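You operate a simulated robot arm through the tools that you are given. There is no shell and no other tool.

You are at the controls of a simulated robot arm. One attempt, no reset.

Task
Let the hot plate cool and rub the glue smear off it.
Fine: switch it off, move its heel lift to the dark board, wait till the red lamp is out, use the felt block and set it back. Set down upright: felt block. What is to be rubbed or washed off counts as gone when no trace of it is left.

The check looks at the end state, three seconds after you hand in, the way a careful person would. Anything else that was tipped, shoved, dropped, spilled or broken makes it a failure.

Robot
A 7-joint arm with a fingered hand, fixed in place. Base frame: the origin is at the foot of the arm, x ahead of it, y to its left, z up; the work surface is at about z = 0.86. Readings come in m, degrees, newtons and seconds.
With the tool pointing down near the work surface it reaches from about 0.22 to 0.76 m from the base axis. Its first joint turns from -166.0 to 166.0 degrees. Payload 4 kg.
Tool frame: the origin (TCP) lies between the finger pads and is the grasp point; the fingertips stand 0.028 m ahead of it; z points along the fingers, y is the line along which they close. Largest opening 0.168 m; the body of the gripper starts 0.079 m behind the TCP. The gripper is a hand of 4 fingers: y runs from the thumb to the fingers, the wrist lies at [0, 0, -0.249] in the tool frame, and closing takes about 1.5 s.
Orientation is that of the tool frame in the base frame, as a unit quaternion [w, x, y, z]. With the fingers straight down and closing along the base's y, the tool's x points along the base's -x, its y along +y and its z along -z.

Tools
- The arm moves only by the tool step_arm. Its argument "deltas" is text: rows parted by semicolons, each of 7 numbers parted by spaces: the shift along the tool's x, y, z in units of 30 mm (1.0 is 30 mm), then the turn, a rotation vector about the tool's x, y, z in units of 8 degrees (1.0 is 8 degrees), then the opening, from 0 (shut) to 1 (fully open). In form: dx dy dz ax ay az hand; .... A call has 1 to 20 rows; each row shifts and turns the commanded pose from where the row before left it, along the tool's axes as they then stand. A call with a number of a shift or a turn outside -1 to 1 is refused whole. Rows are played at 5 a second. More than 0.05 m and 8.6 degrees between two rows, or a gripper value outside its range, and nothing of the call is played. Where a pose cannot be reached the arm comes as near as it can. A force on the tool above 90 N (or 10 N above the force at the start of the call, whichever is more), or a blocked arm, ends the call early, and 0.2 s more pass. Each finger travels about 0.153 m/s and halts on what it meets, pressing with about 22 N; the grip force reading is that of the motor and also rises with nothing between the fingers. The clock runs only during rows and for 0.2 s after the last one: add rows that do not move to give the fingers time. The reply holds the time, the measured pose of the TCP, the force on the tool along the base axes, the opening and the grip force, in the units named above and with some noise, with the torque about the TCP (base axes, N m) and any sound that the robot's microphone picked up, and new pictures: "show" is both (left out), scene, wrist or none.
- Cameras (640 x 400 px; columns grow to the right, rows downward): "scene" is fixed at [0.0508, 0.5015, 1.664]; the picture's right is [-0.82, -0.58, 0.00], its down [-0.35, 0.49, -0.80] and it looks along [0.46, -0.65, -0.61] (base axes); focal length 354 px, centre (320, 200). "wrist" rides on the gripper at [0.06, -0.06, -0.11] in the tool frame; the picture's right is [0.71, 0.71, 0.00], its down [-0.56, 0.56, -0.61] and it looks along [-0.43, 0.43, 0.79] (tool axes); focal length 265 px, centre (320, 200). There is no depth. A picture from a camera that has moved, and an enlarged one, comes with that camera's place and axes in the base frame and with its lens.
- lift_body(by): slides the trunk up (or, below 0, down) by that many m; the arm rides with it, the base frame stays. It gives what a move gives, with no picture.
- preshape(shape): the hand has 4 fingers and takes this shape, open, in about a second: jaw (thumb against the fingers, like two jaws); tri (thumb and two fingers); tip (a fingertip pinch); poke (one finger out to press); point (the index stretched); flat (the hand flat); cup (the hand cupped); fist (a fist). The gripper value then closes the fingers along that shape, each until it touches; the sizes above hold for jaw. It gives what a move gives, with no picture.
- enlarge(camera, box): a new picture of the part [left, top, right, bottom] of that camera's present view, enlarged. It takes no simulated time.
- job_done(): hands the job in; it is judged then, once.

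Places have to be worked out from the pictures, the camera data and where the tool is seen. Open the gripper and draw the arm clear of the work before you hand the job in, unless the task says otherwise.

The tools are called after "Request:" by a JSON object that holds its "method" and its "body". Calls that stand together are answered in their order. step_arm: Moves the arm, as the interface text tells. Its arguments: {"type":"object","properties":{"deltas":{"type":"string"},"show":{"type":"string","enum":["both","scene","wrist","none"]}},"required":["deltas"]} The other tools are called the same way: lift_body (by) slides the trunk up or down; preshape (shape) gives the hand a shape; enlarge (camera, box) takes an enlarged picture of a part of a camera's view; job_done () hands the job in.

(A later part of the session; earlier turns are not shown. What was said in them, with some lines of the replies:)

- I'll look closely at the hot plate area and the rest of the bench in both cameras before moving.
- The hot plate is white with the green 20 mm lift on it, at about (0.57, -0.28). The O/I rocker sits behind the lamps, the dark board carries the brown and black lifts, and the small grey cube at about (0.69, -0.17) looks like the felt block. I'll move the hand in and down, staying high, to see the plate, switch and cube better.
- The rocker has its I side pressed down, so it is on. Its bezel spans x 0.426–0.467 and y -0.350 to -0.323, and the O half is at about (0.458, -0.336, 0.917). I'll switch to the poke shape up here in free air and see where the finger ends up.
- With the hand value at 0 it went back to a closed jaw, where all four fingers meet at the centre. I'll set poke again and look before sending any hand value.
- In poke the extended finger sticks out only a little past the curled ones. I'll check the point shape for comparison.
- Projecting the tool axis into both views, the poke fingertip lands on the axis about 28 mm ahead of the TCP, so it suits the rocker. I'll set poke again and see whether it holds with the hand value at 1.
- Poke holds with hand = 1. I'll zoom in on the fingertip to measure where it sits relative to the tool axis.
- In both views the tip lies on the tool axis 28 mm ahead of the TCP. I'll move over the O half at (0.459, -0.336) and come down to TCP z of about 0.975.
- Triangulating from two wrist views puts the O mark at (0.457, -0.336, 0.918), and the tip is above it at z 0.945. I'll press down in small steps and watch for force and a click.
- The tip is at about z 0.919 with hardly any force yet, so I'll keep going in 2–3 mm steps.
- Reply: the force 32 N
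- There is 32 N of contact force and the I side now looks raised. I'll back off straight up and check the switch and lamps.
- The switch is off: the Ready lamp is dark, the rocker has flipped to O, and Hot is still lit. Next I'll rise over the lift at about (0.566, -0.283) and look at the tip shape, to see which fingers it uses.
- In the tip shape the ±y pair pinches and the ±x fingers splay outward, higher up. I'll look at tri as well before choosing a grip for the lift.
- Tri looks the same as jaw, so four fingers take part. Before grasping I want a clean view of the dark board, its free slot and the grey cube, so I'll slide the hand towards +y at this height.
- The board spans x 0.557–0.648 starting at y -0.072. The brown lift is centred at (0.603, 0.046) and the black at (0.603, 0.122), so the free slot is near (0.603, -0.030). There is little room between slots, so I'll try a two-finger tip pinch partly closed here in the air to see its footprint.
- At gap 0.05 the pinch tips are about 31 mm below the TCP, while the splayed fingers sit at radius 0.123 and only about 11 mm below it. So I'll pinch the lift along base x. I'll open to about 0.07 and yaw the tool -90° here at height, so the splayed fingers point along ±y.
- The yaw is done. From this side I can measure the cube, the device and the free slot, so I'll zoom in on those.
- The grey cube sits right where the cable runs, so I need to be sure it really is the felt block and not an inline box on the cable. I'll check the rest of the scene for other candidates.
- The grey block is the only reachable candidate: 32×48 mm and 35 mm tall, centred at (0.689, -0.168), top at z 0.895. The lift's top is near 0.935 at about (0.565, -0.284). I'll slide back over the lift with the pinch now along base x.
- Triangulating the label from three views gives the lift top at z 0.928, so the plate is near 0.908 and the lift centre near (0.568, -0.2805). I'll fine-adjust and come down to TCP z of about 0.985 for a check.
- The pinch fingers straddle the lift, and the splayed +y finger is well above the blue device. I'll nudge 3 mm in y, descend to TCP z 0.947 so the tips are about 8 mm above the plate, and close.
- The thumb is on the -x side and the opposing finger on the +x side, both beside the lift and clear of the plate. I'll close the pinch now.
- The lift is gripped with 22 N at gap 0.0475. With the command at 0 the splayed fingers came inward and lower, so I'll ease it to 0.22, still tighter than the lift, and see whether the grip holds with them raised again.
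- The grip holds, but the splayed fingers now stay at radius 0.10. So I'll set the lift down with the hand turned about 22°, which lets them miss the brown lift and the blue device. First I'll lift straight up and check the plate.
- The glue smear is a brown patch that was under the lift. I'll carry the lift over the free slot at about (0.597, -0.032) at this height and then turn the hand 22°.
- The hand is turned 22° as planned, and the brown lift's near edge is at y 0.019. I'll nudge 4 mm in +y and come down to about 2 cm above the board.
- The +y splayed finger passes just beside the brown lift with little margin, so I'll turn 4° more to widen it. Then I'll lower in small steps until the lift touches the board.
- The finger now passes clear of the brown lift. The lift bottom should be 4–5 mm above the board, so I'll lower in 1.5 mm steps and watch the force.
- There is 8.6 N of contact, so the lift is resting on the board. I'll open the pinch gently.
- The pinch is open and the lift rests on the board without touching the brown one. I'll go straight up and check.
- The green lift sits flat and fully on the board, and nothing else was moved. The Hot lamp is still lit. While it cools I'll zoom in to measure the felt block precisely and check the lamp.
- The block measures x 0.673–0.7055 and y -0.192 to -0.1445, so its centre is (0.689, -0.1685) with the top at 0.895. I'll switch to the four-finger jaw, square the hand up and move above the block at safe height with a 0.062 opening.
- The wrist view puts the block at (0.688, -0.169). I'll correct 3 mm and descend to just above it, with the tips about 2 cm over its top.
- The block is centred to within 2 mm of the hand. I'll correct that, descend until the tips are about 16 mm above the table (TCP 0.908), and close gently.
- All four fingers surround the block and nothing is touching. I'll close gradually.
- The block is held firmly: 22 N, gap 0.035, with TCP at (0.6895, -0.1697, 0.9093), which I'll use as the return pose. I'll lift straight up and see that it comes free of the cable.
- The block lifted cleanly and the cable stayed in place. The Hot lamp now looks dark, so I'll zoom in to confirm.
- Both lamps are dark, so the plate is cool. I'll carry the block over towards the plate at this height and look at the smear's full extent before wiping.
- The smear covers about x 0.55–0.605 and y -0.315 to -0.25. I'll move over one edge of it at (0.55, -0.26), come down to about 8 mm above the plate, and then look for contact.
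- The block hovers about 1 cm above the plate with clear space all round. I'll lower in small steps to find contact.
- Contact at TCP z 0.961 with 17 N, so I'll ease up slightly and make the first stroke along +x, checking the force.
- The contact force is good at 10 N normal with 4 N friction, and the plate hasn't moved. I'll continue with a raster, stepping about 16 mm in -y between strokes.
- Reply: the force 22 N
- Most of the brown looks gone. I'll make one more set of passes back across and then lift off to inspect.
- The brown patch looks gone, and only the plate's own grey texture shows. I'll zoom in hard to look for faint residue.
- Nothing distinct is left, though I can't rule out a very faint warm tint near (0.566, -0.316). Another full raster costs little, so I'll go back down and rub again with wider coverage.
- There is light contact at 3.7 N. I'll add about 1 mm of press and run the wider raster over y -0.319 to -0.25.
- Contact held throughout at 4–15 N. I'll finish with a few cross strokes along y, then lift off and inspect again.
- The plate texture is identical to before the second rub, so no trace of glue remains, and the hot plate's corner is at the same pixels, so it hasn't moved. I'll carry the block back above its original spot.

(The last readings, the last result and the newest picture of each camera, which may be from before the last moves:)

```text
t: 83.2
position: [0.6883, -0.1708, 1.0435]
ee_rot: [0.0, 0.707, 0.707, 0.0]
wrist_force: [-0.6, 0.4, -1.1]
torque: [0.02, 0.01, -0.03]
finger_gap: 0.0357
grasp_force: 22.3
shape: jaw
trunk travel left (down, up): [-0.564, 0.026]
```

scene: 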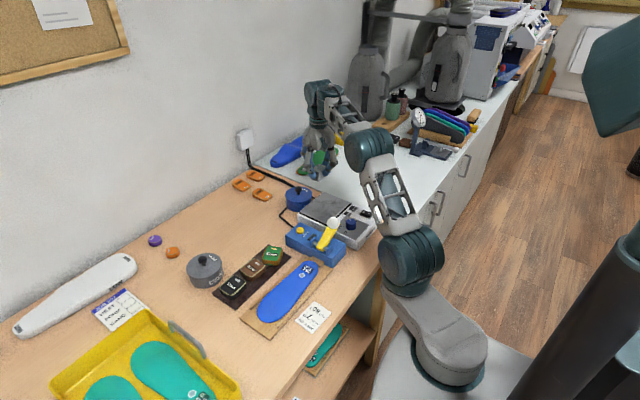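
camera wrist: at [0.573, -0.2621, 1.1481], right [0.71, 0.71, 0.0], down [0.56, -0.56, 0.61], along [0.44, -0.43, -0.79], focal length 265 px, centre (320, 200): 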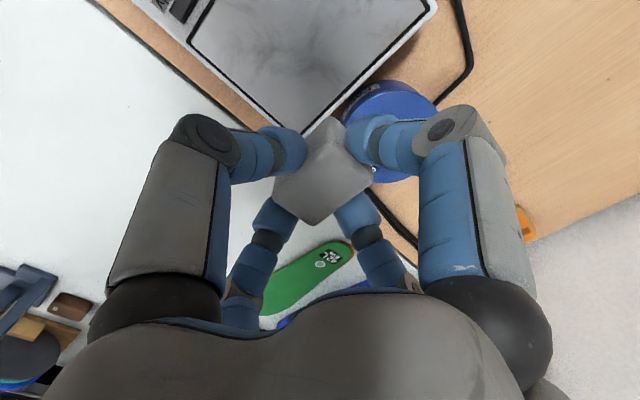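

I'm over the spot within a millimetre or so. I'll descend to about 1.5 cm above the table and check the view.

Request:
{"method": "step_arm", "body": {"deltas": "0.03 0.03 0.9 0 0 0 0.05; 0 0 0.9 0 0 0 0.05; 0 0 0.9 0 0 0 0.05; 0 0 0.9 0 0 0 0.05; 0 0 0.3 0 0 0 0.05; 0 0 0 0 0 0 0.05", "show": "both"}}

Request:
{"method": "enlarge", "body": {"camera": "scene", "box": [230, 150, 350, 250]}}

```text
t: 84.6
position: [0.6903, -0.1686, 0.9259]
ee_rot: [0.0, 0.707, 0.707, 0.0]
wrist_force: [-0.3, -0.2, -0.6]
torque: [-0.09, -0.02, -0.02]
finger_gap: 0.0359
grasp_force: 22.5
shape: jaw
trunk travel left (down, up): [-0.564, 0.026]
camera wrist: at [0.6288, -0.1084, 1.0354], right [0.71, 0.71, 0.0], down [0.56, -0.56, 0.61], along [0.43, -0.43, -0.79], focal length 265 px, centre (320, 200)
```

scene: 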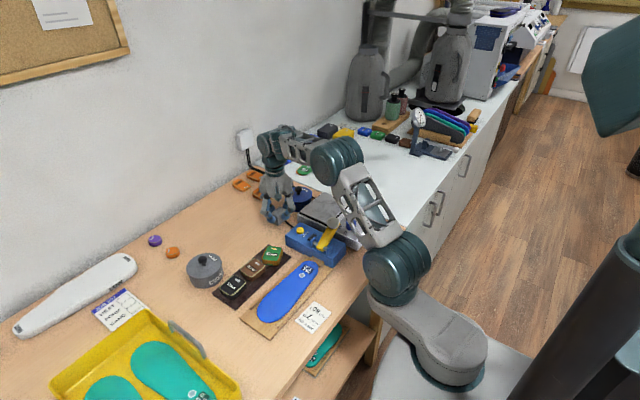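
wrist: 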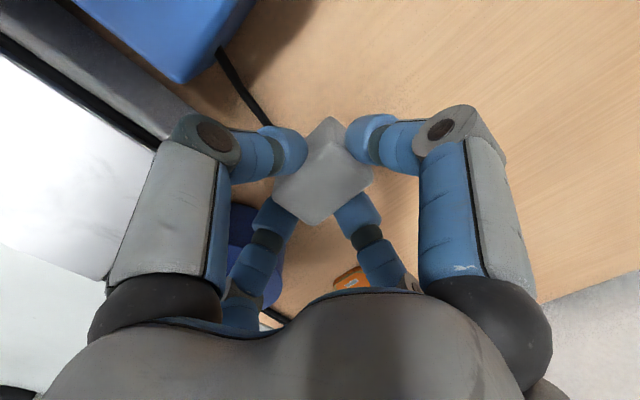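

```text
4.00 times, centred on (290, 200) of scene
camera zoom: at [0.0508, 0.5015, 1.664], right [-0.82, -0.58, 0.0], down [-0.35, 0.49, -0.8], along [0.46, -0.65, -0.61], focal length 1418 px, centre (440, 200)
```

zoom: 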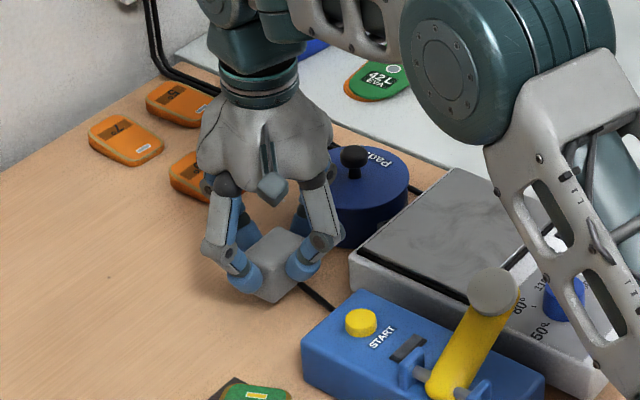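

Everything lines up with the pick pose. I'll lower the last 1.6 cm in small steps until the table takes the load.

Request:
{"method": "step_arm", "body": {"deltas": "0 0 0.2 0 0 0 0.05; 0 0 0.15 0 0 0 0.05; 0 0 0.08 0 0 0 0.05; 0 0 0 0 0 0 0.05", "show": "none"}}

```text
t: 85.6
position: [0.6906, -0.1704, 0.9144]
ee_rot: [0.0, 0.707, 0.708, 0.0]
wrist_force: [0.0, -0.2, -0.6]
torque: [0.0, 0.05, -0.03]
finger_gap: 0.0355
grasp_force: 22.0
shape: jaw
trunk travel left (down, up): [-0.564, 0.026]
```

Request:
{"method": "step_arm", "body": {"deltas": "0 0 0.07 0 0 0 0.05; 0 0 0.05 0 0 0 0.05; 0 0 0 0 0 0 0.05", "show": "none"}}

```text
t: 86.4
position: [0.6915, -0.1678, 0.9106]
ee_rot: [0.0, 0.707, 0.708, 0.0]
wrist_force: [-0.3, -0.6, -0.4]
torque: [0.0, 0.02, -0.04]
finger_gap: 0.0358
grasp_force: 22.1
shape: jaw
trunk travel left (down, up): [-0.564, 0.026]
```

Request:
{"method": "step_arm", "body": {"deltas": "0 0 0.05 0 0 0 0.05; 0 0 0 0 0 0 0.05", "show": "none"}}

```text
t: 87.0
position: [0.69, -0.1686, 0.9091]
ee_rot: [0.0, 0.706, 0.708, 0.0]
wrist_force: [-0.6, -0.2, 0.3]
torque: [-0.01, -0.03, 0.0]
finger_gap: 0.0357
grasp_force: 21.6
shape: jaw
trunk travel left (down, up): [-0.564, 0.026]
```

Request:
{"method": "step_arm", "body": {"deltas": "0 0 0.04 0 0 0 0.05; 0 0 0 0 0 0 0.05", "show": "none"}}

```text
t: 87.6
position: [0.6905, -0.1692, 0.9073]
ee_rot: [0.001, 0.707, 0.707, -0.001]
wrist_force: [-0.5, 0.2, 4.5]
torque: [0.0, 0.01, 0.01]
finger_gap: 0.0357
grasp_force: 22.0
shape: jaw
trunk travel left (down, up): [-0.564, 0.026]
```

The block is on the table with 4.5 N at (0.6905, -0.1692). I'll open the fingers slowly to 0.062.

Request:
{"method": "step_arm", "body": {"deltas": "0 0 0 0 0 0 0.2; 0 0 0 0 0 0 0.23; 0 0 0 0 0 0 0.26; 0 0 0 0 0 0 0.29; 0 0 0 0 0 0 0.32; 0 0 0 0 0 0 0.35; 0 0 0 0 0 0 0.38; 0 0 0 0 0 0 0.38; 0 0 0 0 0 0 0.38", "show": "both"}}

Request:
{"method": "enlarge", "body": {"camera": "scene", "box": [230, 150, 350, 250]}}

```text
t: 89.6
position: [0.6903, -0.1686, 0.9084]
ee_rot: [0.0, 0.706, 0.708, 0.0]
wrist_force: [0.1, 0.5, -0.2]
torque: [0.0, 0.0, -0.01]
finger_gap: 0.0632
grasp_force: 0.0
shape: jaw
trunk travel left (down, up): [-0.564, 0.026]
camera wrist: at [0.6287, -0.1077, 1.0176], right [0.71, 0.71, 0.0], down [0.56, -0.56, 0.61], along [0.43, -0.43, -0.79], focal length 265 px, centre (320, 200)
```

scene: 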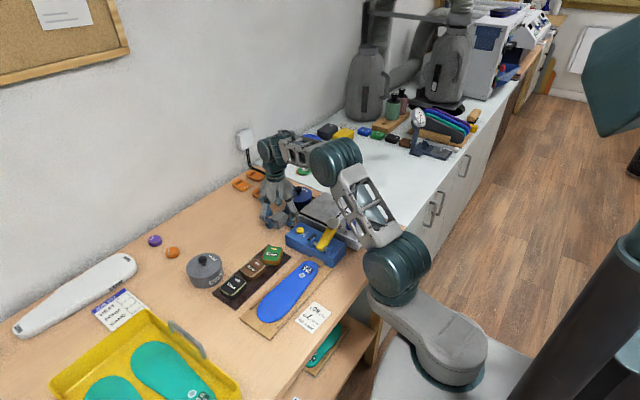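
wrist: 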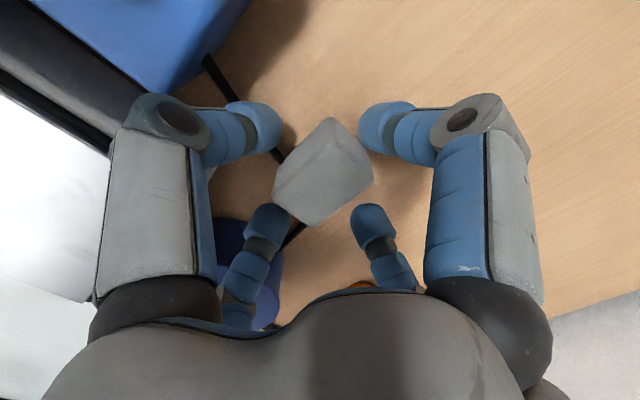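

```text
4.00 times, centred on (290, 200) of scene
camera zoom: at [0.0508, 0.5015, 1.664], right [-0.82, -0.58, 0.0], down [-0.35, 0.49, -0.8], along [0.46, -0.65, -0.61], focal length 1418 px, centre (440, 200)
```

zoom: 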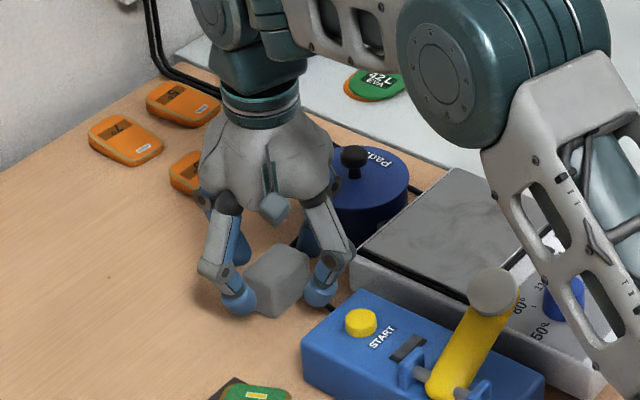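

The block stands upright in its original place and all fingers are clear of it. I'll go straight up, then check the block, plate, lift and switch.

Request:
{"method": "step_arm", "body": {"deltas": "0 0 -0.3 0 0 0 0.38; 0 0 -0.7 0 0 0 0.38; 0 0 -0.9 0 0 0 0.38; 0 0 -0.9 0 0 0 0.38; 0 0 -0.9 0 0 0 0.38; 0 0 -0.9 0 0 0 0.38; 0 0 -0.9 0 0 0 0.38; 0 0 -0.9 0 0 0 0.38; 0 0 0 0 0 0 0.38", "show": "both"}}

Request:
{"method": "enlarge", "body": {"camera": "scene", "box": [220, 170, 380, 290]}}

Request:
{"method": "enlarge", "body": {"camera": "wrist", "box": [60, 0, 380, 200]}}

```text
t: 91.6
position: [0.6875, -0.1689, 1.0987]
ee_rot: [-0.001, 0.706, 0.708, -0.001]
wrist_force: [0.0, 0.2, 0.3]
torque: [-0.02, 0.01, 0.02]
finger_gap: 0.0635
grasp_force: 0.1
shape: jaw
out of reach, approached as far as the arm can: row 8
trunk travel left (down, up): [-0.564, 0.026]
camera wrist: at [0.6257, -0.1077, 1.2079], right [0.71, 0.71, 0.0], down [0.56, -0.56, 0.61], along [0.43, -0.43, -0.79], focal length 265 px, centre (320, 200)
```

scene: 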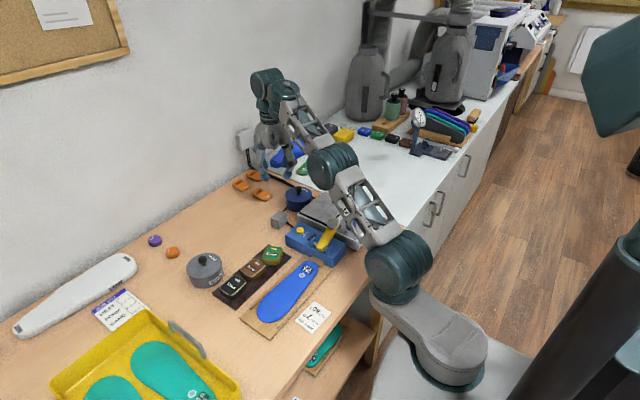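
wrist: 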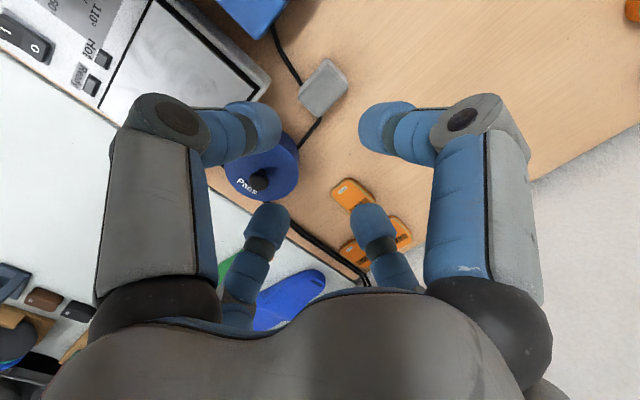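

```text
3.33 times, centred on (300, 230) of scene
camera zoom: at [0.0508, 0.5015, 1.664], right [-0.82, -0.58, 0.0], down [-0.35, 0.49, -0.8], along [0.46, -0.65, -0.61], focal length 1181 px, centre (387, 100)
```

zoom: 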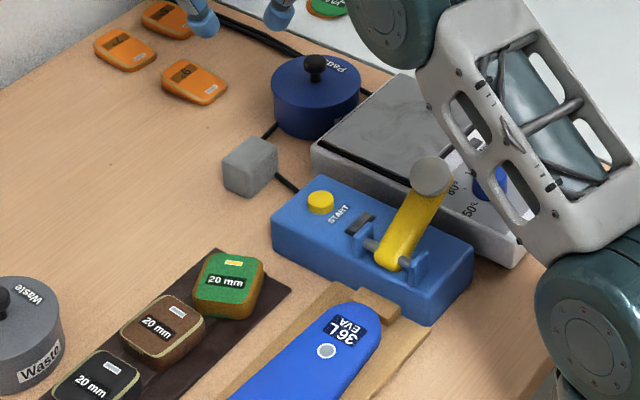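

```text
2.00 times, centred on (220, 100) of wrist
camera zoom: at [0.6257, -0.1077, 1.2079], right [0.71, 0.71, 0.0], down [0.56, -0.56, 0.61], along [0.43, -0.43, -0.79], focal length 531 px, centre (520, 400)
```

zoom: 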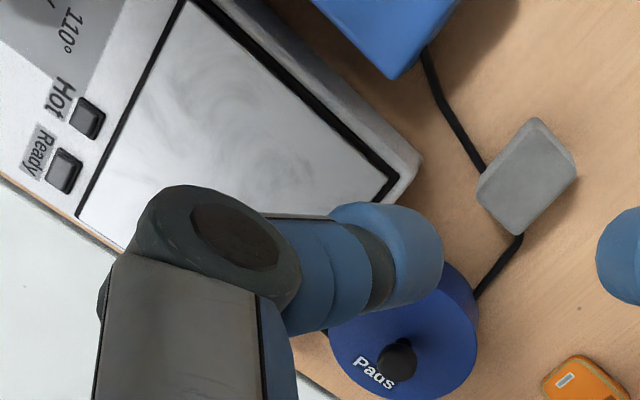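

The block is back at its original spot, matching the first picture to about a pixel. I'll draw the arm back and up towards its starting pose and open the hand.

Request:
{"method": "step_arm", "body": {"deltas": "-0.1 -0.6 -0.2 0 0 0 0.38; -0.3 -0.8 -0.35 0 0 0 0.38; -0.36 -0.85 -0.35 0 0 0 0.38; -0.36 -0.85 -0.35 0 0 0 0.6; -0.36 -0.85 -0.35 0 0 0 0.8; -0.36 -0.85 -0.35 0 0 0 1; -0.36 -0.85 -0.35 0 0 0 1; -0.36 -0.85 -0.35 0 0 0 1; -0.36 -0.85 -0.35 0 0 0 1; -0.36 -0.85 -0.35 0 0 0 1; -0.36 -0.85 -0.35 0 0 0 1; -0.36 -0.85 -0.35 0 0 0 1; 0 0 0 0 0 0 1; 0 0 0 0 0 0 1", "show": "both"}}

Request:
{"method": "enlarge", "body": {"camera": "scene", "box": [220, 170, 420, 295]}}

Request:
{"method": "enlarge", "body": {"camera": "scene", "box": [300, 185, 390, 241]}}

Request:
{"method": "enlarge", "body": {"camera": "wrist", "box": [200, 0, 440, 150]}}

```text
t: 94.6
position: [0.3908, -0.2897, 1.2158]
ee_rot: [0.0, 0.707, 0.707, 0.001]
wrist_force: [0.5, -0.2, 0.2]
torque: [-0.02, 0.01, -0.01]
finger_gap: 0.1677
grasp_force: 0.2
shape: jaw
trunk travel left (down, up): [-0.564, 0.026]
camera wrist: at [0.3281, -0.2278, 1.3264], right [0.71, 0.71, 0.0], down [0.56, -0.56, 0.61], along [0.43, -0.43, -0.79], focal length 265 px, centre (320, 200)
```

scene: 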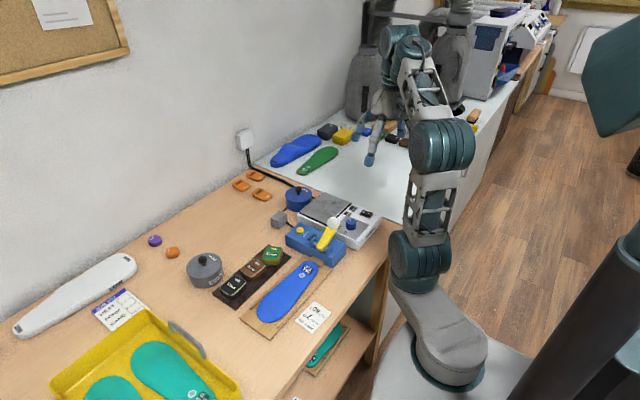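
wrist: 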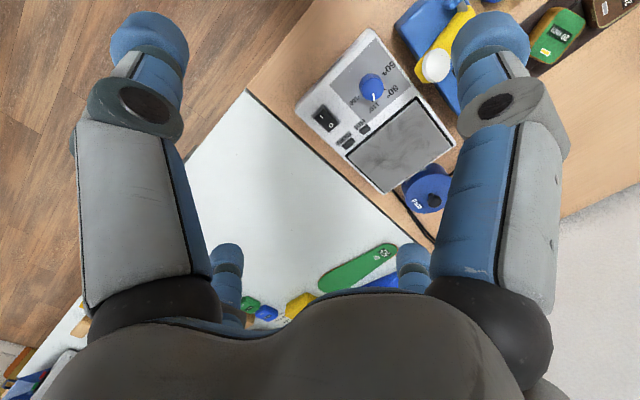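

```text
3.20 times, centred on (320, 232) of scene
camera zoom: at [0.0508, 0.5015, 1.664], right [-0.82, -0.58, 0.0], down [-0.35, 0.49, -0.8], along [0.46, -0.65, -0.61], focal length 1134 px, centre (320, 96)
```

zoom: 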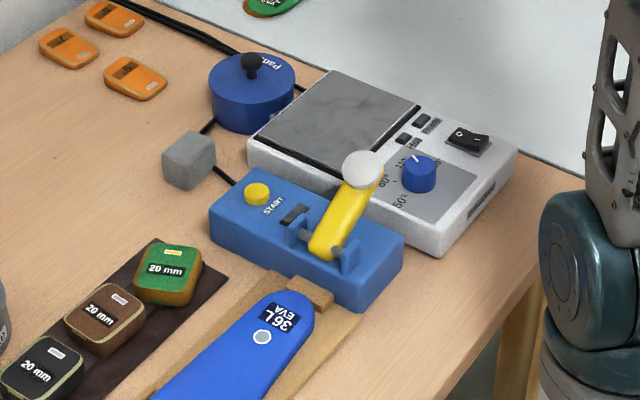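

```text
7.11 times, centred on (345, 213) of scene
camera zoom: at [0.0508, 0.5015, 1.664], right [-0.82, -0.58, 0.0], down [-0.35, 0.49, -0.8], along [0.46, -0.65, -0.61], focal length 2520 px, centre (142, 108)
```

zoom: 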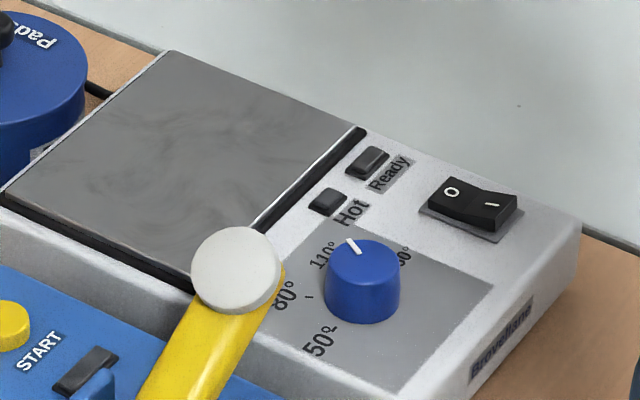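

```text
2.67 times, centred on (320, 75) of wrist
camera zoom: at [0.3281, -0.2278, 1.3264], right [0.71, 0.71, 0.0], down [0.56, -0.56, 0.61], along [0.43, -0.43, -0.79], focal length 708 px, centre (320, 533)
```

zoom: 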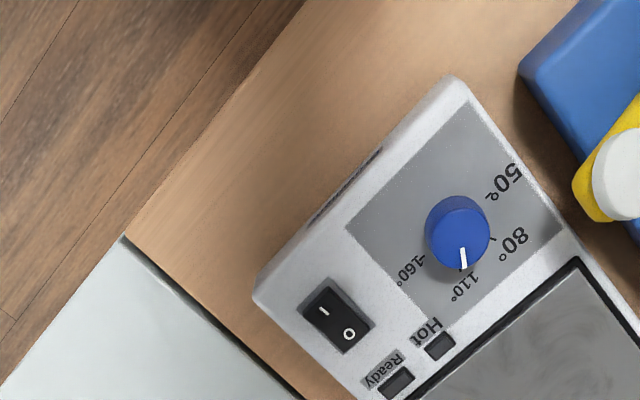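

Compared with the first picture, the dial, lever, pots, cable and block are all unchanged. I'll take one last close look at the plate before handing in.

Request:
{"method": "enlarge", "body": {"camera": "wrist", "box": [330, 90, 490, 190]}}

Request:
{"method": "enlarge", "body": {"camera": "scene", "box": [210, 235, 300, 310]}}

```text
4.00 times, centred on (410, 140) of wrist
camera zoom: at [0.3281, -0.2278, 1.3264], right [0.71, 0.71, 0.0], down [0.56, -0.56, 0.61], along [0.43, -0.43, -0.79], focal length 1062 px, centre (-40, 440)
```

zoom: 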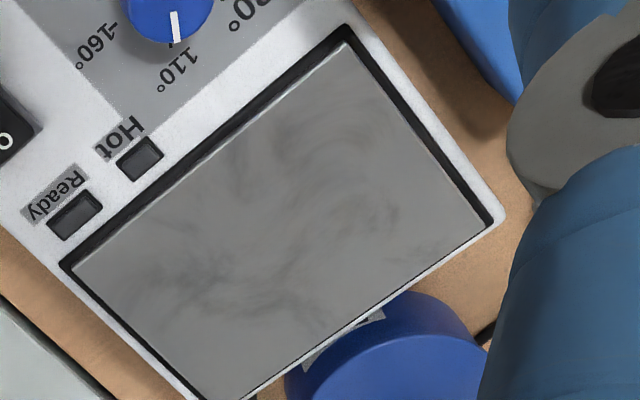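

```text
5.33 times, centred on (255, 272) of scene
camera zoom: at [0.0508, 0.5015, 1.664], right [-0.82, -0.58, 0.0], down [-0.35, 0.49, -0.8], along [0.46, -0.65, -0.61], focal length 1890 px, centre (667, -187)
```

zoom: 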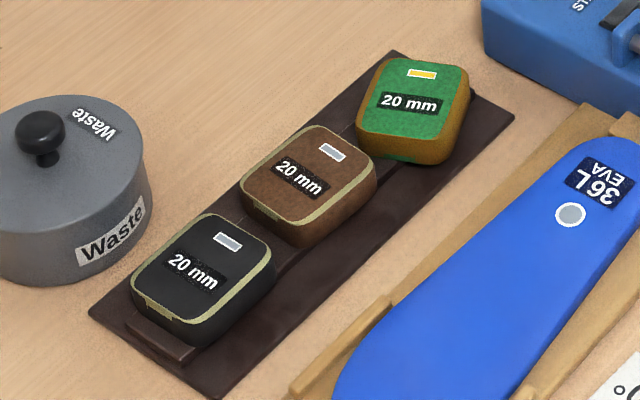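

The plate is clean and both lamps are out. The green lift sits flat on the dark board, the felt block is upright in its place, and the hand is open and clear, so I'm handing in.

Request:
{"method": "job_done", "body": {}}

```text
The job is handed in.
```

The glue smear is rubbed off the hot plate, and I've handed the job in. I don't have the check's verdict yet.

- **Hot plate:** it is switched off, and I waited until the red Hot lamp was out before rubbing. After a second full rub the plate looked the same as after the first, with only its grey texture showing. I couldn't see any trace of glue in close-up.
- **Heel lift:** the green 20 mm lift lies flat on the dark board beside the brown one. It is turned about 26° from the other two lifts, because the hand had to come in at an angle to miss the brown lift and the blue device.
- **Felt block:** I used the small grey block, the only one within reach that fitted. It is back upright in its original spot.
- **Everything else:** nothing else looks moved compared with the first picture. The hand is open and the arm is clear of the bench.
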